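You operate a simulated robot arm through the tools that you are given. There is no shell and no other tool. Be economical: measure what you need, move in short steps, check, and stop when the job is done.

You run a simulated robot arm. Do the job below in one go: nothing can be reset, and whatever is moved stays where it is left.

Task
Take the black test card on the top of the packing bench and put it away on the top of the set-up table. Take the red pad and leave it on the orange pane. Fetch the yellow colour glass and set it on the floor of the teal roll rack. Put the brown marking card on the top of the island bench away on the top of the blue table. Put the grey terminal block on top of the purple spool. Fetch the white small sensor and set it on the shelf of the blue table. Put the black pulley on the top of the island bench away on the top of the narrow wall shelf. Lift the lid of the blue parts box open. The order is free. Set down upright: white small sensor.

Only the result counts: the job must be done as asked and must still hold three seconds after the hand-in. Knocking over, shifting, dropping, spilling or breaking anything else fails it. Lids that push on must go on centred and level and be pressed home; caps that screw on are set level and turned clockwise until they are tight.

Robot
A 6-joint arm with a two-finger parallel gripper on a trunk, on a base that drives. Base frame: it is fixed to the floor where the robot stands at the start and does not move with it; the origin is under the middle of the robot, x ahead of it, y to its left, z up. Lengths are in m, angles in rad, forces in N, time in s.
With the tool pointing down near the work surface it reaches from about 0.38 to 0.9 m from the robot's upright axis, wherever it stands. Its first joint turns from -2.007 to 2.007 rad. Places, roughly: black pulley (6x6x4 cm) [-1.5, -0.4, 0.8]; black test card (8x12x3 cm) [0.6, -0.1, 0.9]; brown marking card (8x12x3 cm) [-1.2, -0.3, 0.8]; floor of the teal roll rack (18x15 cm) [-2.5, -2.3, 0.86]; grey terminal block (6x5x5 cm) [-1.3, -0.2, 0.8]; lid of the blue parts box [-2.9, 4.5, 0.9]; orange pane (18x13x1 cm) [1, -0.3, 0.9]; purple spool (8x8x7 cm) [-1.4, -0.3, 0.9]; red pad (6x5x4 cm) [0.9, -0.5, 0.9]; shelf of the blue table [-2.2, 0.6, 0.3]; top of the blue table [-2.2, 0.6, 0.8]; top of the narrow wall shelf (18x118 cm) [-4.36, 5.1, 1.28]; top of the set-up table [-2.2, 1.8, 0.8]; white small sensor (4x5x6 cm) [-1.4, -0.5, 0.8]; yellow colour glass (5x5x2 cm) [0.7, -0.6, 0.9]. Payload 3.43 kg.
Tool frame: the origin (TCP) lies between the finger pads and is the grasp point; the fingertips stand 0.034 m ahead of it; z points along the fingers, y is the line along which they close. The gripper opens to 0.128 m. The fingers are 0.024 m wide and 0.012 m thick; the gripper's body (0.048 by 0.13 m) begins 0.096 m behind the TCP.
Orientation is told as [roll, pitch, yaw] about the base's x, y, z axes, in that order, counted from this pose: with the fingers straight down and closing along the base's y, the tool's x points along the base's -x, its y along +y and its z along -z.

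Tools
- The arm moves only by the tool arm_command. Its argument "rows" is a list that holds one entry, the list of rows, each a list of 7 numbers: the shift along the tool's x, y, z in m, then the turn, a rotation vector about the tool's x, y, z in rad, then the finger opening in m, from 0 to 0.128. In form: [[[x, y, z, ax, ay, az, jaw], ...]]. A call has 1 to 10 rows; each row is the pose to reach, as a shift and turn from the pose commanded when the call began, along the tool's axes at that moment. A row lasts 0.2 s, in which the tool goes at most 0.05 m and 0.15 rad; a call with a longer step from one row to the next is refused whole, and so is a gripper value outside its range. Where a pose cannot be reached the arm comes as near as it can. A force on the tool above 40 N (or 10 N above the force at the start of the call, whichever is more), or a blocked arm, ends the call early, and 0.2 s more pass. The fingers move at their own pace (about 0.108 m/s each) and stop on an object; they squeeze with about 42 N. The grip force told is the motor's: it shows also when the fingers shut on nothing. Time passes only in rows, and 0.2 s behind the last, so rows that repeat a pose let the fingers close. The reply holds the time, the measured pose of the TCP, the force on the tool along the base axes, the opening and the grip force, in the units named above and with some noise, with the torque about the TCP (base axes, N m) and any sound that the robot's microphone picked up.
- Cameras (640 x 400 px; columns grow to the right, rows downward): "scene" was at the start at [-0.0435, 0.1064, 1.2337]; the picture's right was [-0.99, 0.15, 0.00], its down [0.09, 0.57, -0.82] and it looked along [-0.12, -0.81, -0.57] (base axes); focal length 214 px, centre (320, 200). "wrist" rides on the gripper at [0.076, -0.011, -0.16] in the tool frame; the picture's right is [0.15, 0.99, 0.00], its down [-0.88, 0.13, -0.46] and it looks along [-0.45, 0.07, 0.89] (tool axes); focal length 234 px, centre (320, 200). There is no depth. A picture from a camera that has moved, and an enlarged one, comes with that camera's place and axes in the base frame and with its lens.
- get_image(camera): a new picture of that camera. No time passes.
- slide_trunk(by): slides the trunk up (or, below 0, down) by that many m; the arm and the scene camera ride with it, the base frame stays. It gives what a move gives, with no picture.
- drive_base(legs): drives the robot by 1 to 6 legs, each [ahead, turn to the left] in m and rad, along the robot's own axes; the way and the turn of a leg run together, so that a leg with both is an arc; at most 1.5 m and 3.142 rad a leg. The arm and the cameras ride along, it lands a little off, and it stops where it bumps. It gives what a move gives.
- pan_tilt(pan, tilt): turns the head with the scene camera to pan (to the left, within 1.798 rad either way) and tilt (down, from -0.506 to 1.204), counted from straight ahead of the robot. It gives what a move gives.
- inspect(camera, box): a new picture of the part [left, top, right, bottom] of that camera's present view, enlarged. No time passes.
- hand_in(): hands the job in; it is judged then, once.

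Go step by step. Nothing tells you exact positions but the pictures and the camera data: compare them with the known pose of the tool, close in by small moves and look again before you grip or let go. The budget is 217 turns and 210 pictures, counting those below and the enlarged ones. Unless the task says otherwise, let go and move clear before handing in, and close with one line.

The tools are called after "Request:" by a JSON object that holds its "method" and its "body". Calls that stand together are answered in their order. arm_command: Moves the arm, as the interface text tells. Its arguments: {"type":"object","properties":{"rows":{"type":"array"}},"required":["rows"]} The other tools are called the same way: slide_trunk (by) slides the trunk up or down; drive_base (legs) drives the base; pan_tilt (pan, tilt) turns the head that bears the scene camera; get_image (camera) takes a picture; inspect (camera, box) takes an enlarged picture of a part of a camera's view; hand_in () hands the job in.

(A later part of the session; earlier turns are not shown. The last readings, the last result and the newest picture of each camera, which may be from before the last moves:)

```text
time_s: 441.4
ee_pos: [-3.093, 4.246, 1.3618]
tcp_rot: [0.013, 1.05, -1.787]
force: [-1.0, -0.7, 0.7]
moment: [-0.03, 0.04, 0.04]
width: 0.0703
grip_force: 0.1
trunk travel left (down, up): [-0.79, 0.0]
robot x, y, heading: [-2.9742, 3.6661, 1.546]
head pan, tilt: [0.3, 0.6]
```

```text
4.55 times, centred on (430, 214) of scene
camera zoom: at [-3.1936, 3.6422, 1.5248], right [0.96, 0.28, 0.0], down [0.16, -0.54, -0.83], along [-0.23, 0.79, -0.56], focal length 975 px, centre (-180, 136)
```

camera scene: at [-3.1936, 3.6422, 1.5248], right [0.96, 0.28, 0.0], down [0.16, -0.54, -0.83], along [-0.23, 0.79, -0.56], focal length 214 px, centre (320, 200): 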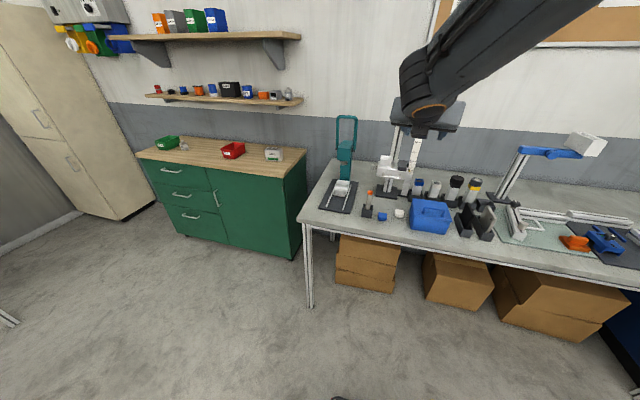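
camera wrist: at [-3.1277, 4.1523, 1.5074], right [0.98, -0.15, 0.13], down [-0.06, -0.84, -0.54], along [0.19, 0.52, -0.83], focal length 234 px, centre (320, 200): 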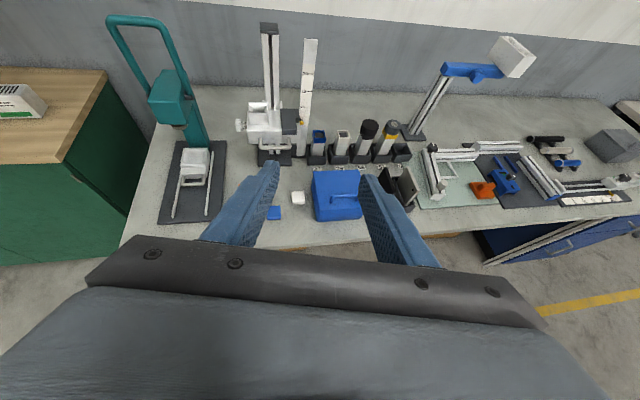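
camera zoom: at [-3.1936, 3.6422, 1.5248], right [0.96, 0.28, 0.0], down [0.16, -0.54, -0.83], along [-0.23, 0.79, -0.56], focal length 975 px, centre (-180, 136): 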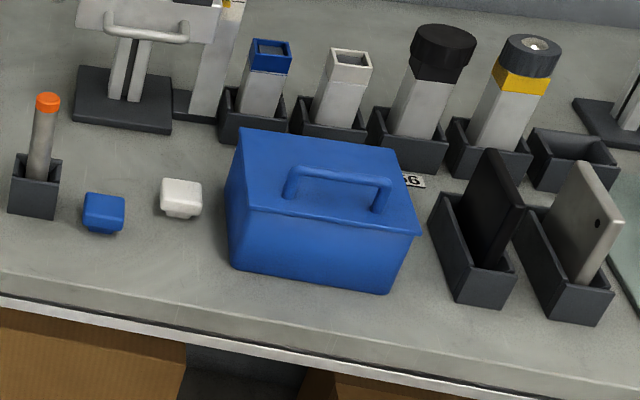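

The parts box lid has a bar handle at ≈(-2.92,4.507,0.955), hinge presumably at the back (y≈4.63). I level the tool, turn it so the fingers close along y, and drive closer.

Request:
{"method": "arm_command", "body": {"rows": [[[-0.0055, 0.0233, -0.0096, 0, -0.131, 0, 0.07], [-0.011, 0.0466, -0.0191, 0, -0.262, 0, 0.07], [-0.0164, 0.0698, -0.0287, 0, -0.394, 0, 0.07], [-0.0219, 0.0931, -0.0382, 0, -0.525, 0, 0.07], [-0.0274, 0.1164, -0.0478, 0, -0.656, 0, 0.07], [-0.0329, 0.1397, -0.0573, 0, -0.788, 0, 0.07], [-0.0383, 0.1629, -0.0669, 0, -0.919, 0, 0.07], [-0.0438, 0.1862, -0.0764, 0, -1.05, 0, 0.07]]]}}

Request:
{"method": "arm_command", "body": {"rows": [[[0, 0, 0, 0, 0, 0.136, 0.07], [0, 0, 0, 0, 0, 0.271, 0.07], [0, 0, 0, 0, 0, 0.407, 0.07], [0, 0, 0, 0, 0, 0.542, 0.07], [0, 0, 0, 0, 0, 0.678, 0.07], [0, 0, 0, 0, 0, 0.813, 0.07], [0, 0, 0, 0, 0, 0.949, 0.07], [0, 0, 0, 0, 0, 1.084, 0.07], [0, 0, 0, 0, 0, 1.22, 0.07], [0, 0, 0, 0, 0, 1.355, 0.07]]]}}

Request:
{"method": "drive_base", "body": {"legs": [[0.38, 0]]}}

Request:
{"method": "get_image", "body": {"camera": "wrist"}}

```text
time_s: 443.2
ee_pos: [-2.9307, 4.1203, 1.3642]
tcp_rot: [0.006, -0.001, -1.798]
force: [-1.0, -0.6, 0.0]
moment: [0.0, -0.05, 0.04]
width: 0.0698
grip_force: 0.1
trunk travel left (down, up): [-0.79, 0.0]
robot x, y, heading: [-2.9737, 3.6671, 1.555]
head pan, tilt: [0.3, 0.6]
```

```text
time_s: 445.4
ee_pos: [-2.9308, 4.1189, 1.3624]
tcp_rot: [0.004, 0.007, 3.129]
force: [-0.7, 0.4, 0.3]
moment: [-0.01, 0.0, 0.0]
width: 0.0702
grip_force: 0.1
trunk travel left (down, up): [-0.79, 0.0]
robot x, y, heading: [-2.975, 3.6686, 1.546]
head pan, tilt: [0.3, 0.6]
```

```text
time_s: 447.8
ee_pos: [-2.9289, 4.4963, 1.3644]
tcp_rot: [0.001, 0.007, 3.137]
force: [0.7, -0.9, -0.2]
moment: [0.05, 0.0, 0.03]
width: 0.0698
grip_force: 0.1
trunk travel left (down, up): [-0.79, 0.0]
robot x, y, heading: [-2.9675, 4.0501, 1.558]
head pan, tilt: [0.3, 0.6]
```

```text
94 pictures are left
camera wrist: at [-2.8533, 4.508, 1.5238], right [0.14, -0.99, 0.0], down [-0.88, -0.13, 0.45], along [-0.45, -0.07, -0.89], focal length 234 px, centre (320, 200)
```

wrist: 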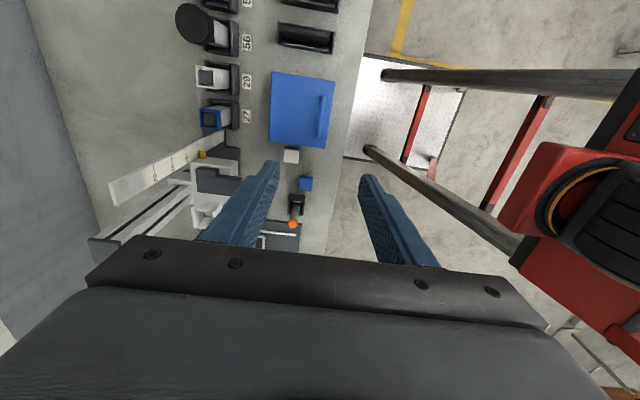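

Request:
{"method": "arm_command", "body": {"rows": [[[0.001, 0.001, 0.044, 0, 0, 0, 0.06], [0.002, 0.001, 0.088, 0, 0, 0, 0.06], [0.003, 0.002, 0.132, 0, 0, 0, 0.06], [0.004, 0.002, 0.176, 0, 0, 0, 0.06], [0.005, 0.003, 0.22, 0, 0, 0, 0.06], [0.006, 0.003, 0.264, 0, 0, 0, 0.06], [0.007, 0.004, 0.304, 0, 0, 0, 0.06]]]}}

Request:
{"method": "get_image", "body": {"camera": "wrist"}}

Request:
{"method": "pan_tilt", "body": {"pan": 0.0, "tilt": 0.7}}

Request:
{"method": "get_image", "body": {"camera": "scene"}}

```text
time_s: 449.4
ee_pos: [-2.9159, 4.4907, 1.0581]
tcp_rot: [0.002, 0.007, 3.138]
force: [0.4, -0.5, 0.0]
moment: [0.05, 0.0, -0.04]
width: 0.0598
grip_force: 0.0
trunk travel left (down, up): [-0.79, 0.0]
robot x, y, heading: [-2.9682, 4.0419, 1.558]
head pan, tilt: [0.3, 0.6]
```

```text
93 pictures are left
camera wrist: at [-2.8411, 4.5015, 1.2197], right [0.14, -0.99, 0.0], down [-0.88, -0.13, 0.45], along [-0.45, -0.07, -0.89], focal length 234 px, centre (320, 200)
```

wrist: 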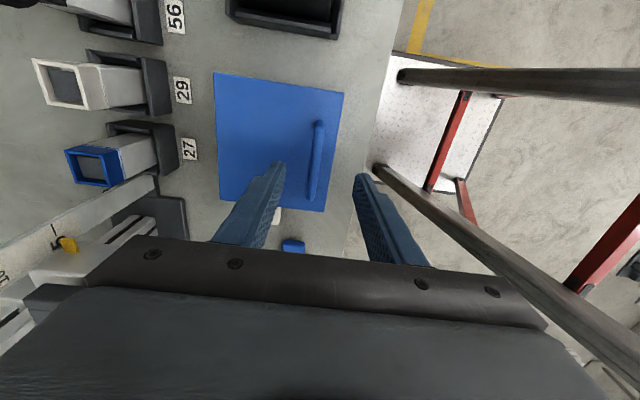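

```text
time_s: 450.2
ee_pos: [-2.916, 4.4901, 1.0606]
tcp_rot: [0.003, 0.008, 3.138]
force: [0.3, 0.0, 0.4]
moment: [-0.01, 0.02, -0.04]
width: 0.0598
grip_force: 0.0
trunk travel left (down, up): [-0.79, 0.0]
robot x, y, heading: [-2.9715, 4.0491, 1.56]
head pan, tilt: [0.0, 0.7]
```

```text
92 pictures are left
camera scene: at [-3.1605, 4.0179, 1.5161], right [1.0, -0.01, 0.0], down [-0.01, -0.64, -0.77], along [0.01, 0.77, -0.64], focal length 214 px, centre (320, 200)
```

scene: 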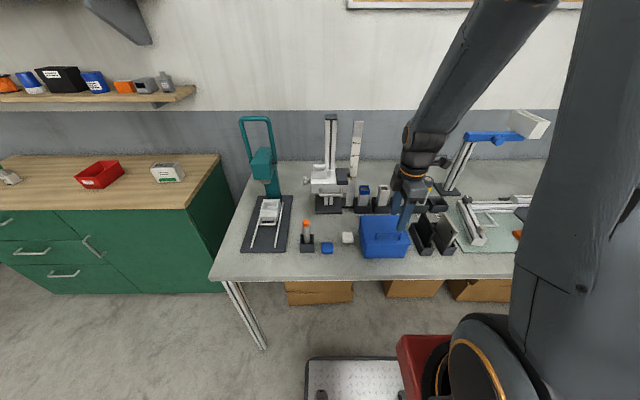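

Handle bar is at (-2.921,4.494,0.96). I descend onto it and close to measure its thickness.

Request:
{"method": "arm_command", "body": {"rows": [[[-0.005, -0.004, 0.04, 0, 0, 0, 0.05], [-0.005, -0.004, 0.078, 0, 0, 0, 0.05]]]}}

Request:
{"method": "inspect", "body": {"camera": "wrist", "box": [220, 110, 420, 235]}}

```text
time_s: 450.8
ee_pos: [-2.9237, 4.4972, 0.981]
tcp_rot: [0.003, 0.007, 3.137]
force: [0.1, 0.1, -0.3]
moment: [0.02, -0.03, 0.0]
width: 0.0502
grip_force: 0.0
trunk travel left (down, up): [-0.79, 0.0]
robot x, y, heading: [-2.9673, 4.0461, 1.565]
head pan, tilt: [0.0, 0.7]
```

```text
3.20 times, centred on (320, 172) of wrist
camera zoom: at [-2.8486, 4.5084, 1.1415], right [0.14, -0.99, 0.0], down [-0.88, -0.13, 0.45], along [-0.45, -0.07, -0.89], focal length 749 px, centre (320, 288)
```

zoom: 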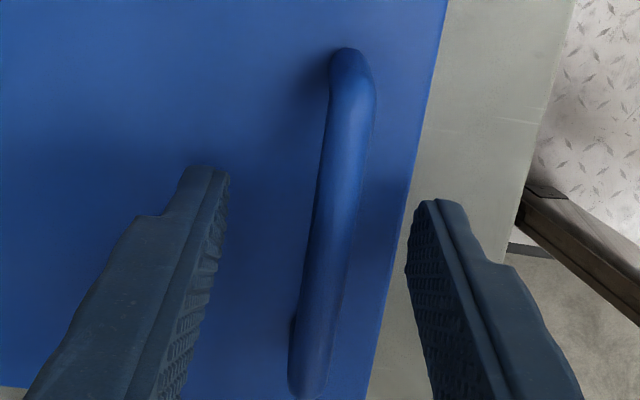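

Request:
{"method": "arm_command", "body": {"rows": [[[0, 0, 0.004, 0, 0, 0, 0.03], [0, 0, 0.004, 0, 0, 0, 0.01], [0, 0, 0.004, 0, 0, 0, 0.0], [0, 0, 0.004, 0, 0, 0, 0.0]]]}}

Request:
{"method": "inspect", "body": {"camera": "wrist", "box": [220, 110, 420, 235]}}

```text
time_s: 451.8
ee_pos: [-2.9231, 4.4959, 0.9767]
tcp_rot: [0.003, 0.007, 3.139]
force: [-0.4, -10.0, 2.6]
moment: [-0.12, 0.06, 0.18]
width: 0.0102
grip_force: 43.9
trunk travel left (down, up): [-0.79, 0.0]
robot x, y, heading: [-2.9666, 4.0462, 1.553]
head pan, tilt: [0.0, 0.7]
```

```text
3.20 times, centred on (320, 172) of wrist
camera zoom: at [-2.8481, 4.5066, 1.1372], right [0.14, -0.99, 0.0], down [-0.88, -0.13, 0.45], along [-0.45, -0.07, -0.89], focal length 749 px, centre (320, 288)
```

zoom: 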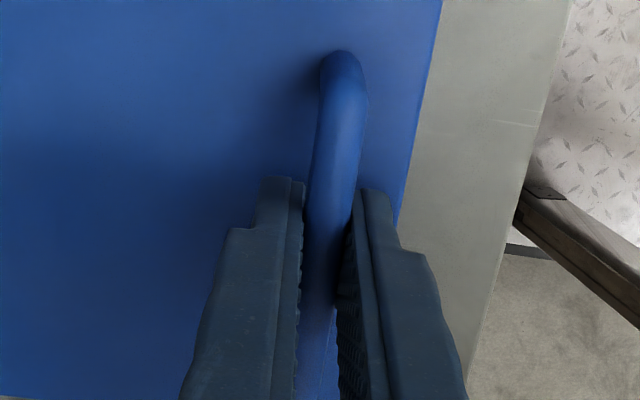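

Bar gripped (1.0 cm). I start lifting along an arc about the rear hinge, first 0.5 rad.

Request:
{"method": "arm_command", "body": {"rows": [[[0, -0.0025, -0.0119, 0, 0, 0, 0], [0, -0.0078, -0.0233, 0, 0, 0, 0], [0, -0.0141, -0.0342, 0, 0, 0, 0], [0, -0.0216, -0.0443, 0, 0, 0, 0], [0, -0.03, -0.0537, 0, 0, 0, 0]]]}}

Request:
{"method": "inspect", "body": {"camera": "scene", "box": [320, 170, 480, 270]}}

```text
time_s: 453.0
ee_pos: [-2.9242, 4.5253, 1.0299]
tcp_rot: [0.002, 0.006, 3.139]
force: [-4.1, -4.9, 3.5]
moment: [-0.13, 0.21, 0.13]
width: 0.0105
grip_force: 43.3
trunk travel left (down, up): [-0.79, 0.0]
robot x, y, heading: [-2.9671, 4.0467, 1.556]
head pan, tilt: [0.0, 0.7]
```

```text
4.00 times, centred on (400, 220) of scene
camera zoom: at [-3.1606, 4.0174, 1.5161], right [1.0, -0.01, 0.0], down [-0.01, -0.64, -0.77], along [0.01, 0.77, -0.64], focal length 858 px, centre (0, 120)
```

zoom: 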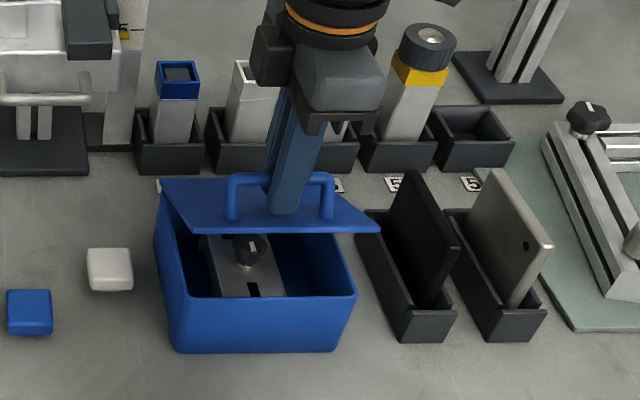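

The lid lifts nicely. I continue to about 1.3 rad.

Request:
{"method": "arm_command", "body": {"rows": [[[0, -0.0095, -0.0085, 0, 0, 0, 0], [0, -0.0194, -0.016, 0, 0, 0, 0], [0, -0.0302, -0.0225, 0, 0, 0, 0], [0, -0.0416, -0.0279, 0, 0, 0, 0], [0, -0.0535, -0.032, 0, 0, 0, 0], [0, -0.0657, -0.035, 0, 0, 0, 0], [0, -0.0782, -0.0368, 0, 0, 0, 0], [0, -0.0907, -0.0373, 0, 0, 0, 0]]]}}

Request:
{"method": "inspect", "body": {"camera": "scene", "box": [320, 170, 480, 270]}}

```text
time_s: 454.8
ee_pos: [-2.9224, 4.6178, 1.0682]
tcp_rot: [0.002, 0.007, 3.136]
force: [6.5, 0.4, -3.9]
moment: [-0.05, -0.15, 0.19]
width: 0.0103
grip_force: 44.1
trunk travel left (down, up): [-0.79, 0.0]
robot x, y, heading: [-2.9694, 4.0466, 1.556]
head pan, tilt: [0.0, 0.7]
```

```text
4.00 times, centred on (400, 220) of scene
camera zoom: at [-3.16, 4.018, 1.5161], right [1.0, -0.01, 0.0], down [-0.01, -0.64, -0.76], along [0.01, 0.76, -0.64], focal length 858 px, centre (0, 120)
```

zoom: 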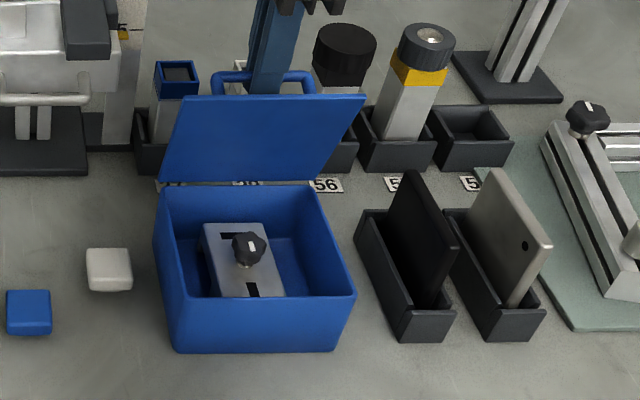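

Request:
{"method": "arm_command", "body": {"rows": [[[0, -0.0126, 0.0008, 0, 0, 0, 0], [0, -0.025, 0.0028, 0, 0, 0, 0], [0, -0.0372, 0.006, 0, 0, 0, 0], [0, -0.049, 0.0105, 0, 0, 0, 0], [0, -0.0603, 0.0161, 0, 0, 0, 0]]]}}

Request:
{"method": "inspect", "body": {"camera": "scene", "box": [320, 150, 480, 250]}}

Request:
{"method": "get_image", "body": {"camera": "wrist"}}

```text
time_s: 456.0
ee_pos: [-2.9232, 4.6787, 1.0518]
tcp_rot: [0.001, 0.006, 3.138]
force: [-3.5, 0.7, -0.4]
moment: [0.15, 0.05, 0.17]
width: 0.0102
grip_force: 44.0
trunk travel left (down, up): [-0.79, 0.0]
robot x, y, heading: [-2.9674, 4.0452, 1.563]
head pan, tilt: [0.0, 0.7]
```

```text
4.00 times, centred on (400, 200) of scene
camera zoom: at [-3.1606, 4.0178, 1.5161], right [1.0, -0.01, 0.0], down [-0.01, -0.64, -0.77], along [0.01, 0.76, -0.64], focal length 858 px, centre (0, 200)
```

zoom: 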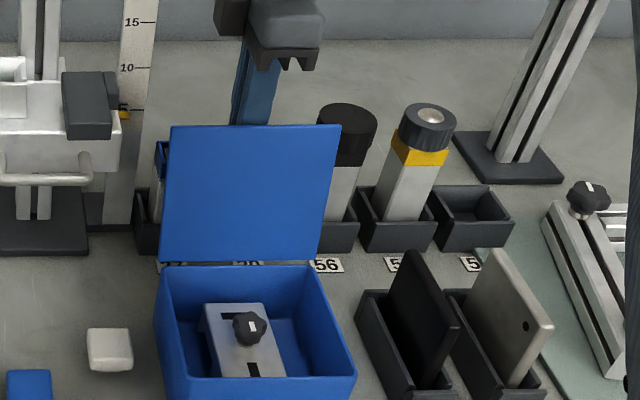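

```text
86 pictures are left
camera wrist: at [-2.8481, 4.6894, 1.2128], right [0.14, -0.99, 0.0], down [-0.88, -0.13, 0.45], along [-0.45, -0.07, -0.89], focal length 234 px, centre (320, 200)
```

wrist: 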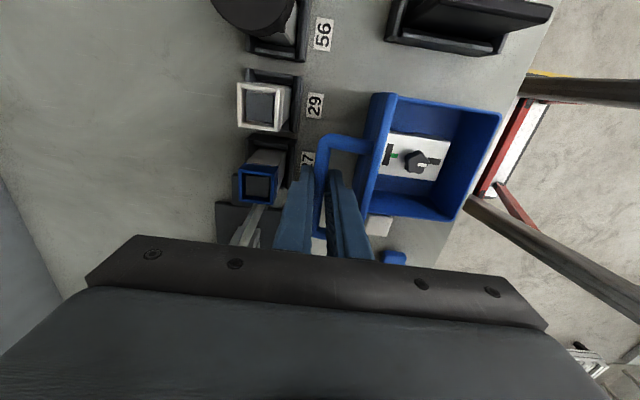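

Lid is past vertical. I loosen the grip a little and see whether it stays.

Request:
{"method": "arm_command", "body": {"rows": [[[0, 0, 0, 0, 0, 0, 0.014], [0, 0, 0, 0, 0, 0, 0.02], [0, 0, 0, 0, 0, 0, 0.02], [0, 0, 0, 0, 0, 0, 0.02]]]}}

Request:
{"method": "get_image", "body": {"camera": "wrist"}}

Request:
{"method": "inspect", "body": {"camera": "scene", "box": [320, 150, 480, 250]}}

```text
time_s: 457.0
ee_pos: [-2.9243, 4.6774, 1.0512]
tcp_rot: [0.001, 0.006, 3.136]
force: [0.0, -0.1, 0.8]
moment: [-0.02, 0.02, -0.02]
width: 0.0199
grip_force: 0.1
trunk travel left (down, up): [-0.79, 0.0]
robot x, y, heading: [-2.9691, 4.0477, 1.555]
head pan, tilt: [0.0, 0.7]
```

```text
85 pictures are left
camera wrist: at [-2.8476, 4.6891, 1.2127], right [0.14, -0.99, 0.0], down [-0.88, -0.13, 0.45], along [-0.45, -0.07, -0.89], focal length 234 px, centre (320, 200)
```

wrist: 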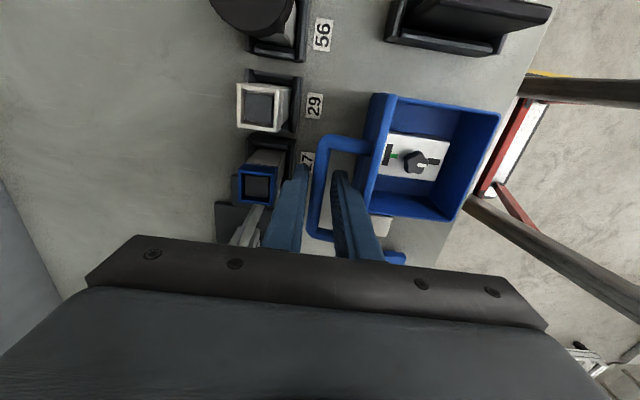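

```text
4.00 times, centred on (400, 200) of scene
camera zoom: at [-3.1604, 4.0179, 1.5161], right [1.0, -0.01, 0.0], down [-0.01, -0.64, -0.76], along [0.01, 0.76, -0.64], focal length 858 px, centre (0, 200)
```

zoom: 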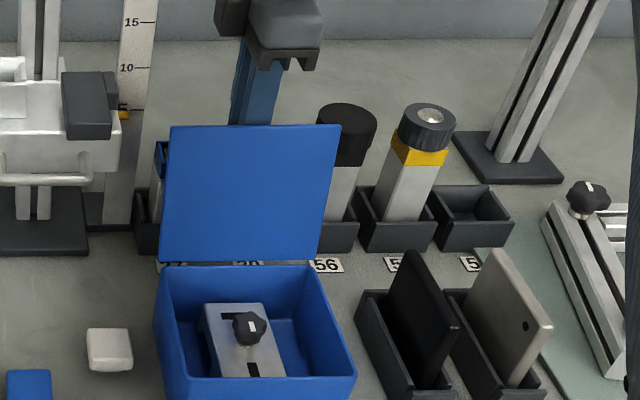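

It stays put. I slide the fingers straight up and out, then check.

Request:
{"method": "arm_command", "body": {"rows": [[[0, 0, -0.02, 0, 0, 0, 0.022], [0, 0, -0.045, 0, 0, 0, 0.022], [0, 0, -0.08, 0, 0, 0, 0.022], [0, 0, -0.125, 0, 0, 0, 0.022], [0, 0, -0.17, 0, 0, 0, 0.022]]]}}

Request:
{"method": "get_image", "body": {"camera": "wrist"}}

Request:
{"method": "inspect", "body": {"camera": "scene", "box": [320, 150, 480, 250]}}

```text
time_s: 458.2
ee_pos: [-2.9259, 4.6811, 1.2242]
tcp_rot: [0.002, 0.007, 3.135]
force: [0.2, 0.4, 1.1]
moment: [-0.02, 0.02, 0.01]
width: 0.0219
grip_force: 0.0
trunk travel left (down, up): [-0.79, 0.0]
robot x, y, heading: [-2.968, 4.0465, 1.553]
head pan, tilt: [0.0, 0.7]
```

```text
83 pictures are left
camera wrist: at [-2.852, 4.692, 1.3845], right [0.14, -0.99, 0.0], down [-0.88, -0.13, 0.45], along [-0.45, -0.07, -0.89], focal length 234 px, centre (320, 200)
```

wrist: 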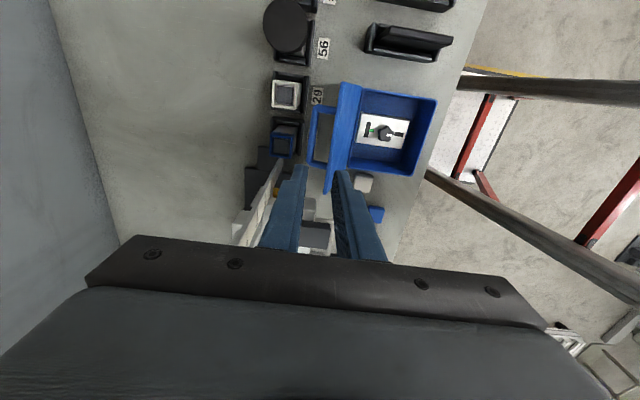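

```text
4.00 times, centred on (400, 200) of scene
camera zoom: at [-3.1605, 4.0182, 1.5161], right [1.0, -0.01, 0.0], down [-0.01, -0.64, -0.76], along [0.01, 0.76, -0.64], focal length 858 px, centre (0, 200)
```

zoom: 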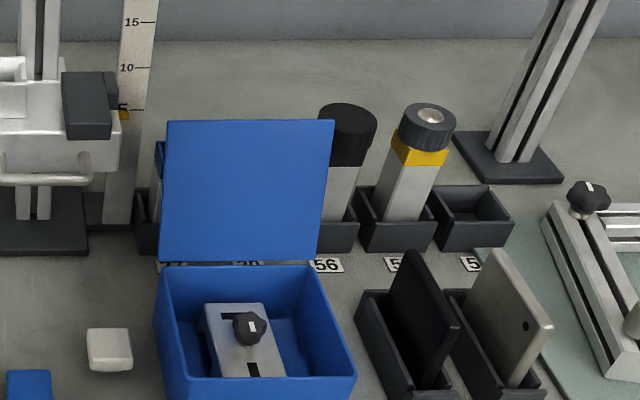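

Lid remains open. I retract the arm and look east for a route to the packing bench.

Request:
{"method": "arm_command", "body": {"rows": [[[0, 0.03, -0.03, 0, 0, 0, 0.05], [0, 0.07, -0.05, 0, 0, 0, 0.07], [0, 0.115, -0.05, 0, 0, 0, 0.07], [0, 0.16, -0.05, 0, 0, 0, 0.07], [0, 0.2, -0.05, 0, 0, 0, 0.07]]]}}

Request:
{"method": "drive_base", "body": {"legs": [[-0.7, 0]]}}

Request:
{"method": "pan_tilt", "body": {"pan": -1.3, "tilt": 0.35}}

Request:
{"method": "get_image", "body": {"camera": "scene"}}

```text
time_s: 459.4
ee_pos: [-2.9251, 4.4818, 1.271]
tcp_rot: [0.002, 0.008, 3.135]
force: [-0.3, 0.3, -0.8]
moment: [-0.1, 0.02, -0.03]
width: 0.0699
grip_force: 0.1
trunk travel left (down, up): [-0.79, 0.0]
robot x, y, heading: [-2.9694, 4.045, 1.556]
head pan, tilt: [0.0, 0.7]
```

```text
time_s: 463.2
ee_pos: [-2.9356, 3.777, 1.2709]
tcp_rot: [0.001, 0.006, -3.139]
force: [0.5, -0.5, 0.5]
moment: [-0.03, -0.01, 0.01]
width: 0.07
grip_force: 0.1
trunk travel left (down, up): [-0.79, 0.0]
robot x, y, heading: [-2.9771, 3.3422, 1.562]
head pan, tilt: [0.0, 0.7]
```

```text
time_s: 464.7
ee_pos: [-2.9345, 3.7759, 1.2708]
tcp_rot: [0.001, 0.008, -3.138]
force: [0.0, 0.3, -0.5]
moment: [0.0, 0.02, 0.01]
width: 0.0703
grip_force: 0.0
trunk travel left (down, up): [-0.79, 0.0]
robot x, y, heading: [-2.9764, 3.3423, 1.565]
head pan, tilt: [-1.3, 0.351]
```

```text
81 pictures are left
camera scene: at [-3.0781, 3.2515, 1.5475], right [0.26, -0.97, 0.0], down [-0.33, -0.09, -0.94], along [0.91, 0.25, -0.34], focal length 214 px, centre (320, 200)
```

scene: 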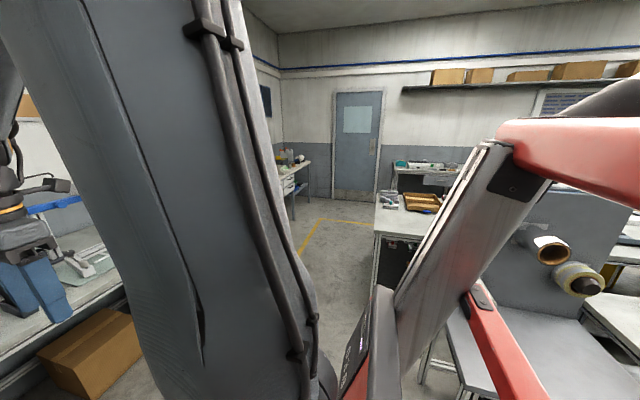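

A corridor runs along the north side to the east aisle. I drive that way.

Request:
{"method": "drive_base", "body": {"legs": [[0.42, 0], [0, -1.565], [1.4, 0]]}}

Request:
{"method": "pan_tilt", "body": {"pan": -0.5, "tilt": 0.45}}

Request:
{"method": "get_image", "body": {"camera": "scene"}}

```text
time_s: 477.9
ee_pos: [-1.0957, 3.6977, 1.2705]
tcp_rot: [0.003, 0.005, 1.583]
force: [0.6, 0.3, -0.1]
moment: [-0.01, -0.01, -0.02]
width: 0.07
grip_force: 0.0
trunk travel left (down, up): [-0.79, 0.0]
robot x, y, heading: [-1.533, 3.7327, 0.005]
head pan, tilt: [-1.3, 0.351]
```

```text
time_s: 479.1
ee_pos: [-1.0968, 3.6973, 1.2707]
tcp_rot: [0.002, 0.006, 1.583]
force: [-0.3, -0.5, -0.1]
moment: [0.02, 0.03, -0.02]
width: 0.0698
grip_force: 0.0
trunk travel left (down, up): [-0.79, 0.0]
robot x, y, heading: [-1.5312, 3.7339, 0.005]
head pan, tilt: [-0.499, 0.45]
```

```text
80 pictures are left
camera scene: at [-1.5633, 3.8833, 1.5383], right [-0.48, -0.88, 0.0], down [-0.38, 0.21, -0.9], along [0.79, -0.43, -0.44], focal length 214 px, centre (320, 200)
```

scene: 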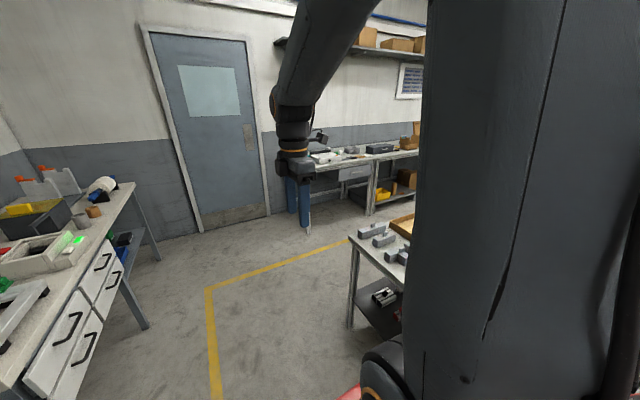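

Request:
{"method": "drive_base", "body": {"legs": [[1.38, 0], [0, -1.575], [1.2, 0], [1.2, 0]]}}

Request:
{"method": "pan_tilt", "body": {"pan": 0.6, "tilt": 0.5}}

Request:
{"method": "get_image", "body": {"camera": "scene"}}

```text
time_s: 501.3
ee_pos: [0.0135, 0.8954, 1.2705]
tcp_rot: [0.003, 0.008, 0.106]
force: [0.0, 0.2, 0.0]
moment: [-0.01, 0.0, -0.03]
width: 0.0702
grip_force: 0.0
trunk travel left (down, up): [-0.79, 0.0]
robot x, y, heading: [0.0089, 1.3327, -1.476]
head pan, tilt: [-0.499, 0.45]
```

```text
time_s: 502.6
ee_pos: [0.0135, 0.8957, 1.2709]
tcp_rot: [0.003, 0.007, 0.105]
force: [-0.2, 0.0, 1.7]
moment: [-0.01, -0.01, -0.02]
width: 0.0702
grip_force: 0.0
trunk travel left (down, up): [-0.79, 0.0]
robot x, y, heading: [0.0097, 1.3313, -1.475]
head pan, tilt: [0.6, 0.499]
```

```text
79 pictures are left
camera scene: at [0.2535, 1.3942, 1.5338], right [-0.77, -0.64, 0.0], down [-0.31, 0.37, -0.88], along [0.56, -0.67, -0.48], focal length 214 px, centre (320, 200)
```

scene: 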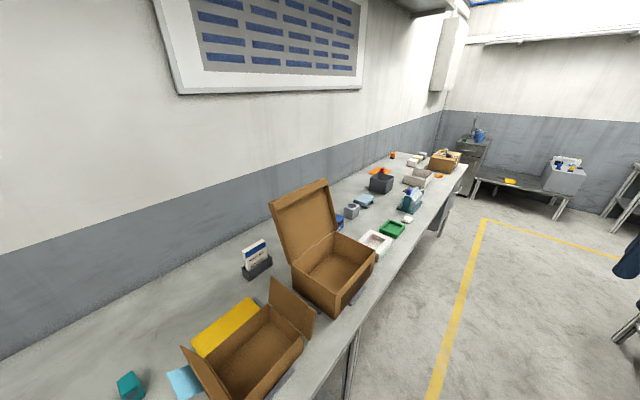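

Request:
{"method": "drive_base", "body": {"legs": [[0, -0.1], [1.13, 0]]}}

Request:
{"method": "pan_tilt", "body": {"pan": 1.2, "tilt": 0.8}}

Request:
{"method": "get_image", "body": {"camera": "scene"}}

```text
time_s: 508.8
ee_pos: [-0.0445, -0.2083, 1.2697]
tcp_rot: [0.001, 0.008, -0.002]
force: [0.0, -0.2, 0.4]
moment: [0.0, 0.0, 0.01]
width: 0.0697
grip_force: 0.1
trunk travel left (down, up): [-0.79, 0.0]
robot x, y, heading: [-0.0004, 0.2296, -1.583]
head pan, tilt: [0.6, 0.499]
```

```text
time_s: 509.8
ee_pos: [-0.0425, -0.2084, 1.2705]
tcp_rot: [0.002, 0.009, -0.003]
force: [0.3, 0.2, -0.7]
moment: [0.01, -0.01, 0.0]
width: 0.0701
grip_force: 0.1
trunk travel left (down, up): [-0.79, 0.0]
robot x, y, heading: [0.001, 0.2253, -1.586]
head pan, tilt: [1.201, 0.799]
```

```text
78 pictures are left
camera scene: at [0.2747, 0.3066, 1.5079], right [-0.38, -0.93, 0.0], down [-0.66, 0.27, -0.7], along [0.65, -0.26, -0.72], focal length 214 px, centre (320, 200)
```

scene: 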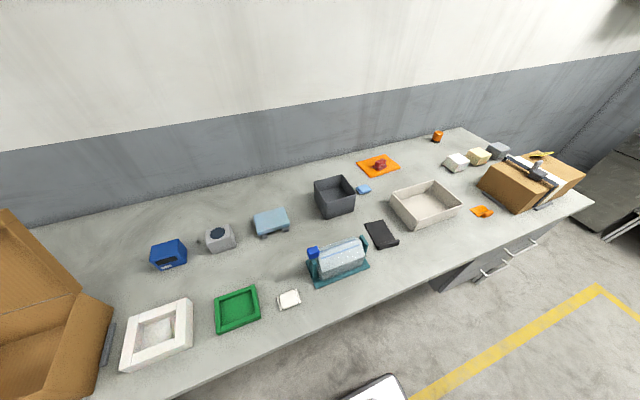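

Everything on the bench is as left; the black card lies at ≈(0.61,-0.08). I swing the arm left above its bar.

Request:
{"method": "pan_tilt", "body": {"pan": -0.8, "tilt": 0.6}}

Request:
{"method": "arm_command", "body": {"rows": [[[-0.0435, -0.002, 0, 0, 0, -0.13, 0.07], [-0.0871, 0.0002, 0, 0, 0, -0.26, 0.07], [-0.1302, 0.0068, 0, 0, 0, -0.39, 0.07], [-0.1724, 0.0176, 0, 0, 0, -0.52, 0.07], [-0.2133, 0.0325, 0, 0, 0, -0.65, 0.07], [-0.2525, 0.0515, 0, 0, 0, -0.78, 0.07], [-0.2896, 0.0743, 0, 0, 0, -0.91, 0.07], [-0.3243, 0.1007, 0, 0, 0, -1.04, 0.07], [-0.3562, 0.1305, 0, 0, 0, -1.17, 0.07], [-0.385, 0.1633, 0, 0, 0, -1.3, 0.07]]]}}

Request:
{"method": "arm_command", "body": {"rows": [[[-0.0052, -0.037, 0.028, 0, 0, -0.045, 0.07], [-0.0103, -0.074, 0.056, 0, 0, -0.09, 0.07], [-0.0155, -0.111, 0.084, 0, 0, -0.135, 0.07], [-0.0207, -0.148, 0.112, 0, 0, -0.18, 0.07], [-0.0258, -0.185, 0.14, 0, 0, -0.225, 0.07], [-0.031, -0.222, 0.17, 0, 0, -0.27, 0.07]]]}}

Request:
{"method": "get_image", "body": {"camera": "wrist"}}

```text
time_s: 511.7
ee_pos: [-0.0438, -0.2083, 1.2715]
tcp_rot: [0.002, 0.008, -0.004]
force: [-1.1, 0.2, 0.4]
moment: [0.01, 0.0, -0.04]
width: 0.0701
grip_force: 0.2
trunk travel left (down, up): [-0.79, 0.0]
robot x, y, heading: [0.0024, 0.2277, -1.584]
head pan, tilt: [-0.799, 0.6]
```

```text
time_s: 513.9
ee_pos: [0.3439, -0.0464, 1.269]
tcp_rot: [0.006, 0.0, 1.299]
force: [0.1, -0.6, -0.2]
moment: [0.03, -0.04, 0.01]
width: 0.0699
grip_force: 0.1
trunk travel left (down, up): [-0.79, 0.0]
robot x, y, heading: [0.0017, 0.2233, -1.588]
head pan, tilt: [-0.799, 0.6]
```

```text
time_s: 515.3
ee_pos: [0.5653, -0.0783, 1.0974]
tcp_rot: [0.005, -0.001, 1.567]
force: [-1.0, -0.4, 0.4]
moment: [-0.01, -0.03, 0.01]
width: 0.0702
grip_force: 0.2
trunk travel left (down, up): [-0.79, 0.0]
robot x, y, heading: [-0.005, 0.2252, -1.583]
head pan, tilt: [-0.799, 0.6]
```

```text
77 pictures are left
camera wrist: at [0.5758, -0.1545, 1.2581], right [-0.99, -0.14, 0.01], down [-0.12, 0.88, 0.46], along [-0.07, 0.45, -0.89], focal length 234 px, centre (320, 200)
```

wrist: 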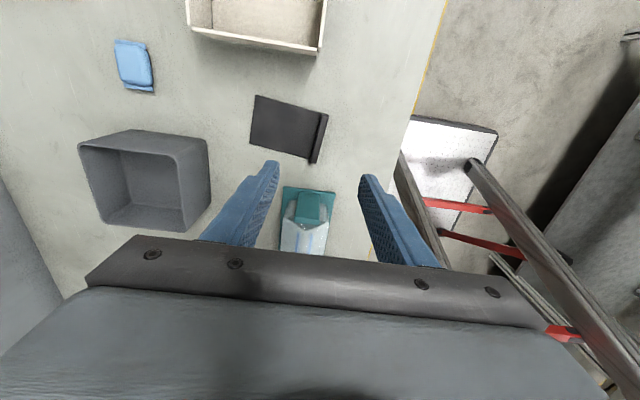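

Bar centre ≈(0.561,-0.0725), yaw off by −0.13. I align and descend.

Request:
{"method": "arm_command", "body": {"rows": [[[-0.002, 0.0015, 0.045, 0, 0, 0.045, 0.06], [-0.004, 0.003, 0.09, 0, 0, 0.09, 0.06], [-0.0058, 0.0043, 0.135, 0, 0, 0.134, 0.06]]]}}

Request:
{"method": "inspect", "body": {"camera": "wrist", "box": [220, 100, 420, 225]}}

```text
time_s: 516.1
ee_pos: [0.5574, -0.07, 0.9628]
tcp_rot: [0.006, 0.0, 1.432]
force: [-0.6, -0.1, 0.7]
moment: [-0.02, 0.0, -0.01]
width: 0.0599
grip_force: 0.0
trunk travel left (down, up): [-0.79, 0.0]
robot x, y, heading: [0.0041, 0.2258, -1.584]
head pan, tilt: [-0.799, 0.6]
```

```text
3.20 times, centred on (320, 162) of wrist
camera zoom: at [0.5595, -0.1469, 1.1234], right [-1.0, -0.01, 0.01], down [0.0, 0.89, 0.46], along [-0.01, 0.46, -0.89], focal length 749 px, centre (320, 320)
```

zoom: 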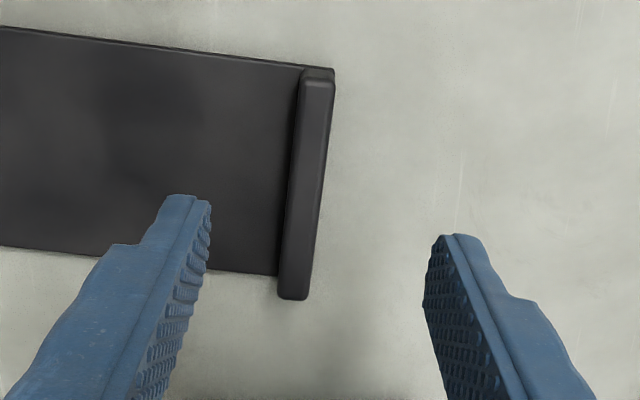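

Request:
{"method": "arm_command", "body": {"rows": [[[0.0022, -0.004, 0.03, 0, 0, 0, 0.06], [0.0022, -0.004, 0.056, 0, 0, 0, 0.06]]]}}

Request:
{"method": "arm_command", "body": {"rows": [[[0, 0, 0.004, 0, 0, 0, 0.06], [0, 0, 0.007, 0, 0, 0, 0.06], [0, 0, 0.007, 0, 0, 0, 0.06]]]}}

Request:
{"method": "inspect", "body": {"camera": "wrist", "box": [220, 100, 420, 225]}}

```text
time_s: 516.7
ee_pos: [0.5595, -0.0724, 0.9081]
tcp_rot: [0.006, 0.001, 1.43]
force: [0.3, 0.2, 0.4]
moment: [0.02, -0.05, 0.0]
width: 0.0599
grip_force: 0.1
trunk travel left (down, up): [-0.79, 0.0]
robot x, y, heading: [0.0037, 0.2289, -1.588]
head pan, tilt: [-0.799, 0.6]
```

```text
time_s: 517.5
ee_pos: [0.5606, -0.0729, 0.8996]
tcp_rot: [0.007, 0.0, 1.431]
force: [0.2, 0.3, -0.4]
moment: [-0.02, 0.02, -0.01]
width: 0.0602
grip_force: 0.0
trunk travel left (down, up): [-0.79, 0.0]
robot x, y, heading: [-0.0013, 0.229, -1.582]
head pan, tilt: [-0.799, 0.6]
```

```text
3.20 times, centred on (320, 162) of wrist
camera zoom: at [0.5625, -0.1498, 1.0592], right [-1.0, -0.01, 0.01], down [0.0, 0.89, 0.46], along [-0.01, 0.46, -0.89], focal length 749 px, centre (320, 320)
```

zoom: 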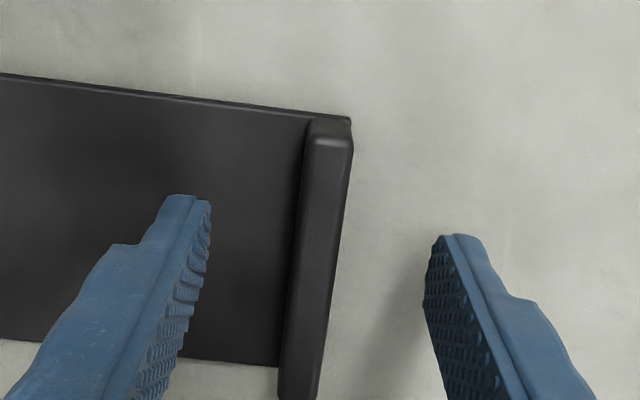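

Request:
{"method": "arm_command", "body": {"rows": [[[0, 0.001, 0.003, 0, 0, 0, 0.06], [0, 0.001, 0.006, 0, 0, 0, 0.06], [0, 0.001, 0.006, 0, 0, 0, 0.03], [0, 0.001, 0.006, 0, 0, 0, 0.0], [0, 0.001, 0.006, 0, 0, 0, 0.0]]]}}

```text
time_s: 518.7
ee_pos: [0.5606, -0.0729, 0.8944]
tcp_rot: [0.006, 0.0, 1.433]
force: [0.2, -0.3, 0.9]
moment: [-0.11, -0.13, 0.06]
width: 0.0111
grip_force: 41.9
trunk travel left (down, up): [-0.79, 0.0]
robot x, y, heading: [-0.0001, 0.2232, -1.583]
head pan, tilt: [-0.799, 0.6]
```

Gripped. I lift and pull in.

Request:
{"method": "arm_command", "body": {"rows": [[[0, 0, -0.02, 0, 0, 0, 0], [0, 0, -0.06, 0, 0, 0, 0], [0, 0, -0.105, 0, 0, 0, 0], [0, 0, -0.15, 0, 0, 0, 0], [0, 0, -0.195, 0, 0, 0, 0], [0, 0, -0.24, 0, 0, 0, 0], [-0.0157, 0.0433, -0.24, 0, 0, 0, 0], [-0.0314, 0.0865, -0.24, 0, 0, 0, 0], [-0.0471, 0.1298, -0.24, 0, 0, 0, 0], [-0.0628, 0.173, -0.24, 0, 0, 0, 0]]]}}

Request:
{"method": "get_image", "body": {"camera": "wrist"}}

```text
time_s: 520.9
ee_pos: [0.3994, 0.0124, 1.1358]
tcp_rot: [0.007, -0.001, 1.431]
force: [0.4, -0.8, -0.5]
moment: [0.04, 0.07, 0.01]
width: 0.0108
grip_force: 41.9
trunk travel left (down, up): [-0.79, 0.0]
robot x, y, heading: [-0.004, 0.2269, -1.59]
head pan, tilt: [-0.799, 0.6]
```

```text
74 pictures are left
camera wrist: at [0.4012, -0.0647, 1.2956], right [-1.0, -0.01, 0.01], down [0.0, 0.89, 0.46], along [-0.01, 0.46, -0.89], focal length 234 px, centre (320, 200)
```

wrist: 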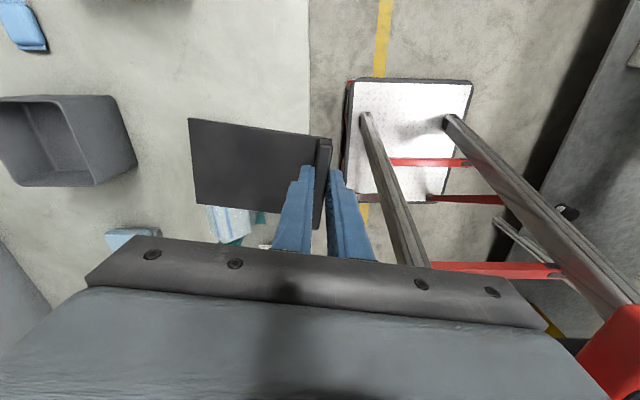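

Card is held firmly. I swing to the front and drive the southern loop to the west aisle.

Request:
{"method": "arm_command", "body": {"rows": [[[0.042, 0.0178, 0, 0, 0, 0.1, 0], [0.0822, 0.0396, 0, 0, 0, 0.2, 0], [0.1198, 0.0654, 0, 0, 0, 0.3, 0], [0.1547, 0.0948, 0, 0, 0, 0.4, 0], [0.1866, 0.1275, 0, 0, 0, 0.5, 0], [0.2149, 0.1633, 0, 0, 0, 0.6, 0], [0.2396, 0.2017, 0, 0, 0, 0.7, 0], [0.2604, 0.2424, 0, 0, 0, 0.8, 0], [0.2769, 0.2849, 0, 0, 0, 0.9, 0], [0.2891, 0.3289, 0, 0, 0, 1.0, 0]]]}}

Request:
{"method": "drive_base", "body": {"legs": [[0.85, 0], [0.85, 0], [0, -1.56]]}}

```text
time_s: 523.1
ee_pos: [0.0322, -0.2276, 1.1396]
tcp_rot: [0.004, 0.004, 0.431]
force: [0.0, 0.4, -0.4]
moment: [0.02, 0.07, -0.01]
width: 0.011
grip_force: 41.6
trunk travel left (down, up): [-0.79, 0.0]
robot x, y, heading: [0.0038, 0.2245, -1.582]
head pan, tilt: [-0.799, 0.6]
```

```text
time_s: 535.6
ee_pos: [-0.4614, -1.4998, 1.14]
tcp_rot: [0.005, 0.005, -1.14]
force: [0.8, 0.1, -1.3]
moment: [0.01, -0.02, -0.01]
width: 0.011
grip_force: 41.9
trunk travel left (down, up): [-0.79, 0.0]
robot x, y, heading: [-0.0063, -1.4675, 3.127]
head pan, tilt: [-0.799, 0.6]
```

Request:
{"method": "drive_base", "body": {"legs": [[1.5, 0], [1.45, 0], [0, -1.56], [1.2, 0], [1.0, 0]]}}

```text
time_s: 564.0
ee_pos: [-3.0011, 1.235, 1.1405]
tcp_rot: [0.004, 0.006, -2.703]
force: [0.6, 0.3, -0.6]
moment: [-0.01, 0.0, 0.0]
width: 0.0107
grip_force: 41.8
trunk travel left (down, up): [-0.79, 0.0]
robot x, y, heading: [-2.9669, 0.7803, 1.56]
head pan, tilt: [-0.799, 0.6]
```

Request:
{"method": "pan_tilt", "body": {"pan": -0.6, "tilt": 0.5}}

Request:
{"method": "get_image", "body": {"camera": "scene"}}

```text
time_s: 564.8
ee_pos: [-2.9995, 1.2349, 1.1391]
tcp_rot: [0.003, 0.006, -2.705]
force: [0.5, 0.6, -0.9]
moment: [-0.06, 0.01, -0.02]
width: 0.0109
grip_force: 42.0
trunk travel left (down, up): [-0.79, 0.0]
robot x, y, heading: [-2.9659, 0.7798, 1.564]
head pan, tilt: [-0.6, 0.499]
```

```text
73 pictures are left
camera scene: at [-3.1072, 0.7406, 1.5338], right [0.82, -0.57, 0.0], down [-0.27, -0.39, -0.88], along [0.5, 0.72, -0.48], focal length 214 px, centre (320, 200)
```

scene: 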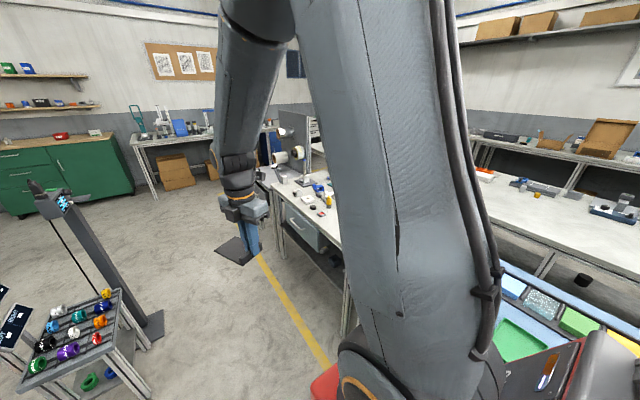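

Request:
{"method": "drive_base", "body": {"legs": [[0, -0.12], [0.62, 0], [0, 0.12]]}}

Request:
{"method": "arm_command", "body": {"rows": [[[0.042, 0.0178, 0, 0, 0, 0.148, 0], [0.0822, 0.0396, 0, 0, 0, 0.296, 0], [0.1198, 0.0654, 0, 0, 0, 0.444, 0], [0.1547, 0.0948, 0, 0, 0, 0.592, 0], [0.1866, 0.1275, 0, 0, 0, 0.74, 0], [0.2149, 0.1633, 0, 0, 0, 0.888, 0], [0.2396, 0.2017, 0, 0, 0, 1.036, 0], [0.2604, 0.2424, 0, 0, 0, 1.184, 0], [0.2769, 0.2849, 0, 0, 0, 1.332, 0], [0.2891, 0.3289, 0, 0, 0, 1.48, 0]]]}}

Request:
{"method": "get_image", "body": {"camera": "wrist"}}

```text
time_s: 569.5
ee_pos: [-2.9321, 1.8761, 1.1396]
tcp_rot: [0.003, 0.007, -2.688]
force: [0.8, -0.1, -0.7]
moment: [-0.03, -0.04, 0.01]
width: 0.0109
grip_force: 42.0
trunk travel left (down, up): [-0.79, 0.0]
robot x, y, heading: [-2.8863, 1.4174, 1.582]
head pan, tilt: [-0.6, 0.499]
```

```text
time_s: 571.7
ee_pos: [-2.5255, 1.7063, 1.1442]
tcp_rot: [-0.003, 0.004, 2.113]
force: [-0.9, -0.9, -0.5]
moment: [-0.05, 0.0, 0.0]
width: 0.011
grip_force: 42.0
trunk travel left (down, up): [-0.79, 0.0]
robot x, y, heading: [-2.8941, 1.4232, 1.581]
head pan, tilt: [-0.6, 0.499]
```

```text
72 pictures are left
camera wrist: at [-2.4766, 1.6482, 1.3042], right [-0.77, -0.64, 0.0], down [-0.57, 0.69, 0.45], along [-0.28, 0.35, -0.89], focal length 234 px, centre (320, 200)
```

wrist: 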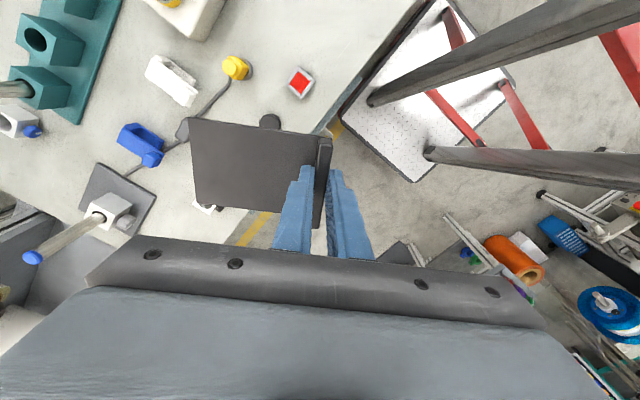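

I turn the tool further to survey the set-up table.

Request:
{"method": "arm_command", "body": {"rows": [[[0, 0, 0, 0, 0, 0.149, 0], [0, 0, 0, 0, 0, 0.298, 0], [0, 0, 0, 0, 0, 0.447, 0], [0, 0, 0, 0, 0, 0.596, 0], [0, 0, 0, 0, 0, 0.745, 0], [0, 0, 0, 0, 0, 0.894, 0], [0, 0, 0, 0, 0, 1.043, 0], [0, 0, 0, 0, 0, 1.192, 0], [0, 0, 0, 0, 0, 1.341, 0], [0, 0, 0, 0, 0, 1.49, 0]]]}}

Request:
{"method": "get_image", "body": {"camera": "wrist"}}

Request:
{"method": "arm_command", "body": {"rows": [[[0, 0, 0, 0, 0, 0.149, 0], [0, 0, 0, 0, 0, 0.298, 0], [0, 0, 0, 0, 0, 0.447, 0], [0, 0, 0, 0, 0, 0.596, 0]]]}}

Request:
{"method": "get_image", "body": {"camera": "wrist"}}

```text
time_s: 573.9
ee_pos: [-2.5247, 1.706, 1.1418]
tcp_rot: [-0.006, -0.002, 0.621]
force: [0.5, -0.5, -1.6]
moment: [0.01, 0.01, -0.01]
width: 0.0111
grip_force: 42.0
trunk travel left (down, up): [-0.79, 0.0]
robot x, y, heading: [-2.887, 1.4216, 1.581]
head pan, tilt: [-0.6, 0.499]
```

```text
71 pictures are left
camera wrist: at [-2.5821, 1.6541, 1.3027], right [-0.7, 0.72, -0.01], down [0.64, 0.62, 0.46], along [0.33, 0.32, -0.89], focal length 234 px, centre (320, 200)
```

wrist: 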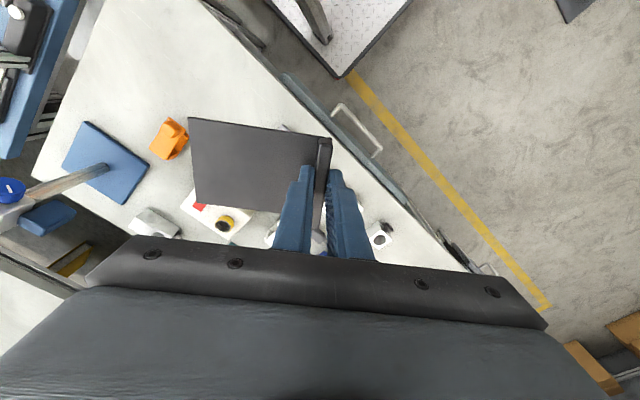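

```text
time_s: 574.9
ee_pos: [-2.5273, 1.7059, 1.1434]
tcp_rot: [-0.002, -0.007, 0.029]
force: [0.1, 0.5, -0.5]
moment: [0.06, -0.05, 0.0]
width: 0.0108
grip_force: 41.9
trunk travel left (down, up): [-0.79, 0.0]
robot x, y, heading: [-2.8864, 1.4201, 1.579]
head pan, tilt: [-0.6, 0.499]
```

```text
70 pictures are left
camera wrist: at [-2.6033, 1.6941, 1.3023], right [-0.17, 0.98, 0.0], down [0.87, 0.16, 0.46], along [0.45, 0.08, -0.89], focal length 234 px, centre (320, 200)
```

wrist: 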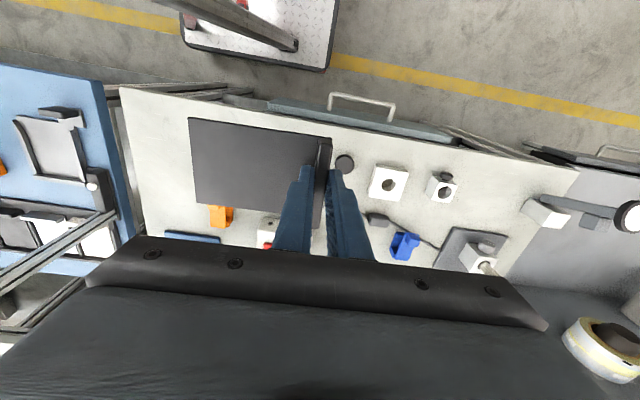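

There's an ample free area at the table's south-west, centred ≈(-2.43,1.53). I move over it and lower part way.

Request:
{"method": "arm_command", "body": {"rows": [[[-0.0234, -0.0297, 0, 0, 0, 0, 0], [-0.0468, -0.0594, 0, 0, 0, 0, 0], [-0.0702, -0.0891, 0, 0, 0, 0.02, 0], [-0.0936, -0.1188, 0, 0, 0, 0.029, 0], [-0.0936, -0.1188, 0.045, 0, 0, 0.029, 0], [-0.0936, -0.1188, 0.09, 0, 0, 0.029, 0], [-0.0936, -0.1188, 0.135, 0, 0, 0.029, 0], [-0.0936, -0.1188, 0.18, 0, 0, 0.029, 0]]]}}

Request:
{"method": "get_image", "body": {"camera": "wrist"}}

```text
time_s: 576.7
ee_pos: [-2.4286, 1.5926, 0.9696]
tcp_rot: [-0.001, -0.007, 0.002]
force: [-0.1, 0.3, -0.6]
moment: [0.01, -0.03, -0.01]
width: 0.0106
grip_force: 41.6
trunk travel left (down, up): [-0.79, 0.0]
robot x, y, heading: [-2.8888, 1.4233, 1.58]
head pan, tilt: [-0.6, 0.499]
```

```text
69 pictures are left
camera wrist: at [-2.5053, 1.5816, 1.1285], right [-0.15, 0.99, 0.0], down [0.88, 0.13, 0.46], along [0.46, 0.07, -0.89], focal length 234 px, centre (320, 200)
```

wrist: 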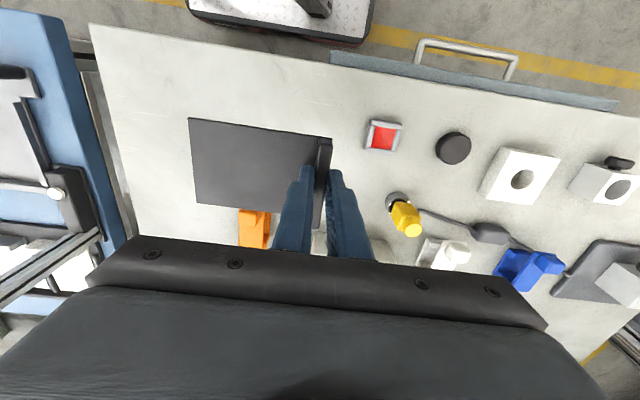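

Request:
{"method": "arm_command", "body": {"rows": [[[0, 0, 0.045, 0, 0, 0, 0], [0, 0, 0.085, 0, 0, 0, 0], [0, 0, 0.105, 0, 0, 0, 0]]]}}

Request:
{"method": "arm_command", "body": {"rows": [[[0, 0, 0.004, 0, 0, 0, 0], [0, 0, 0.008, 0, 0, 0, 0], [0, 0, 0.012, 0, 0, 0, 0]]]}}

```text
time_s: 577.5
ee_pos: [-2.4254, 1.5912, 0.862]
tcp_rot: [-0.002, -0.006, 0.001]
force: [0.7, 0.1, -0.5]
moment: [0.05, -0.01, 0.02]
width: 0.0109
grip_force: 42.0
trunk travel left (down, up): [-0.79, 0.0]
robot x, y, heading: [-2.8879, 1.4185, 1.579]
head pan, tilt: [-0.6, 0.499]
```

```text
time_s: 578.3
ee_pos: [-2.4272, 1.5904, 0.8469]
tcp_rot: [-0.002, -0.007, 0.001]
force: [-0.3, 0.3, -1.2]
moment: [0.05, -0.02, -0.02]
width: 0.0109
grip_force: 42.2
trunk travel left (down, up): [-0.79, 0.0]
robot x, y, heading: [-2.8877, 1.4191, 1.585]
head pan, tilt: [-0.6, 0.499]
```

Request:
{"method": "arm_command", "body": {"rows": [[[0, 0, 0.003, 0, 0, 0, 0], [0, 0, 0.006, 0, 0, 0, 0], [0, 0, 0.009, 0, 0, 0, 0]]]}}

```text
time_s: 579.1
ee_pos: [-2.4269, 1.5908, 0.8412]
tcp_rot: [0.0, -0.01, 0.002]
force: [-0.9, -0.6, 36.0]
moment: [-0.08, 0.04, -0.04]
width: 0.0113
grip_force: 42.0
trunk travel left (down, up): [-0.79, 0.0]
robot x, y, heading: [-2.8908, 1.4193, 1.579]
head pan, tilt: [-0.6, 0.499]
```

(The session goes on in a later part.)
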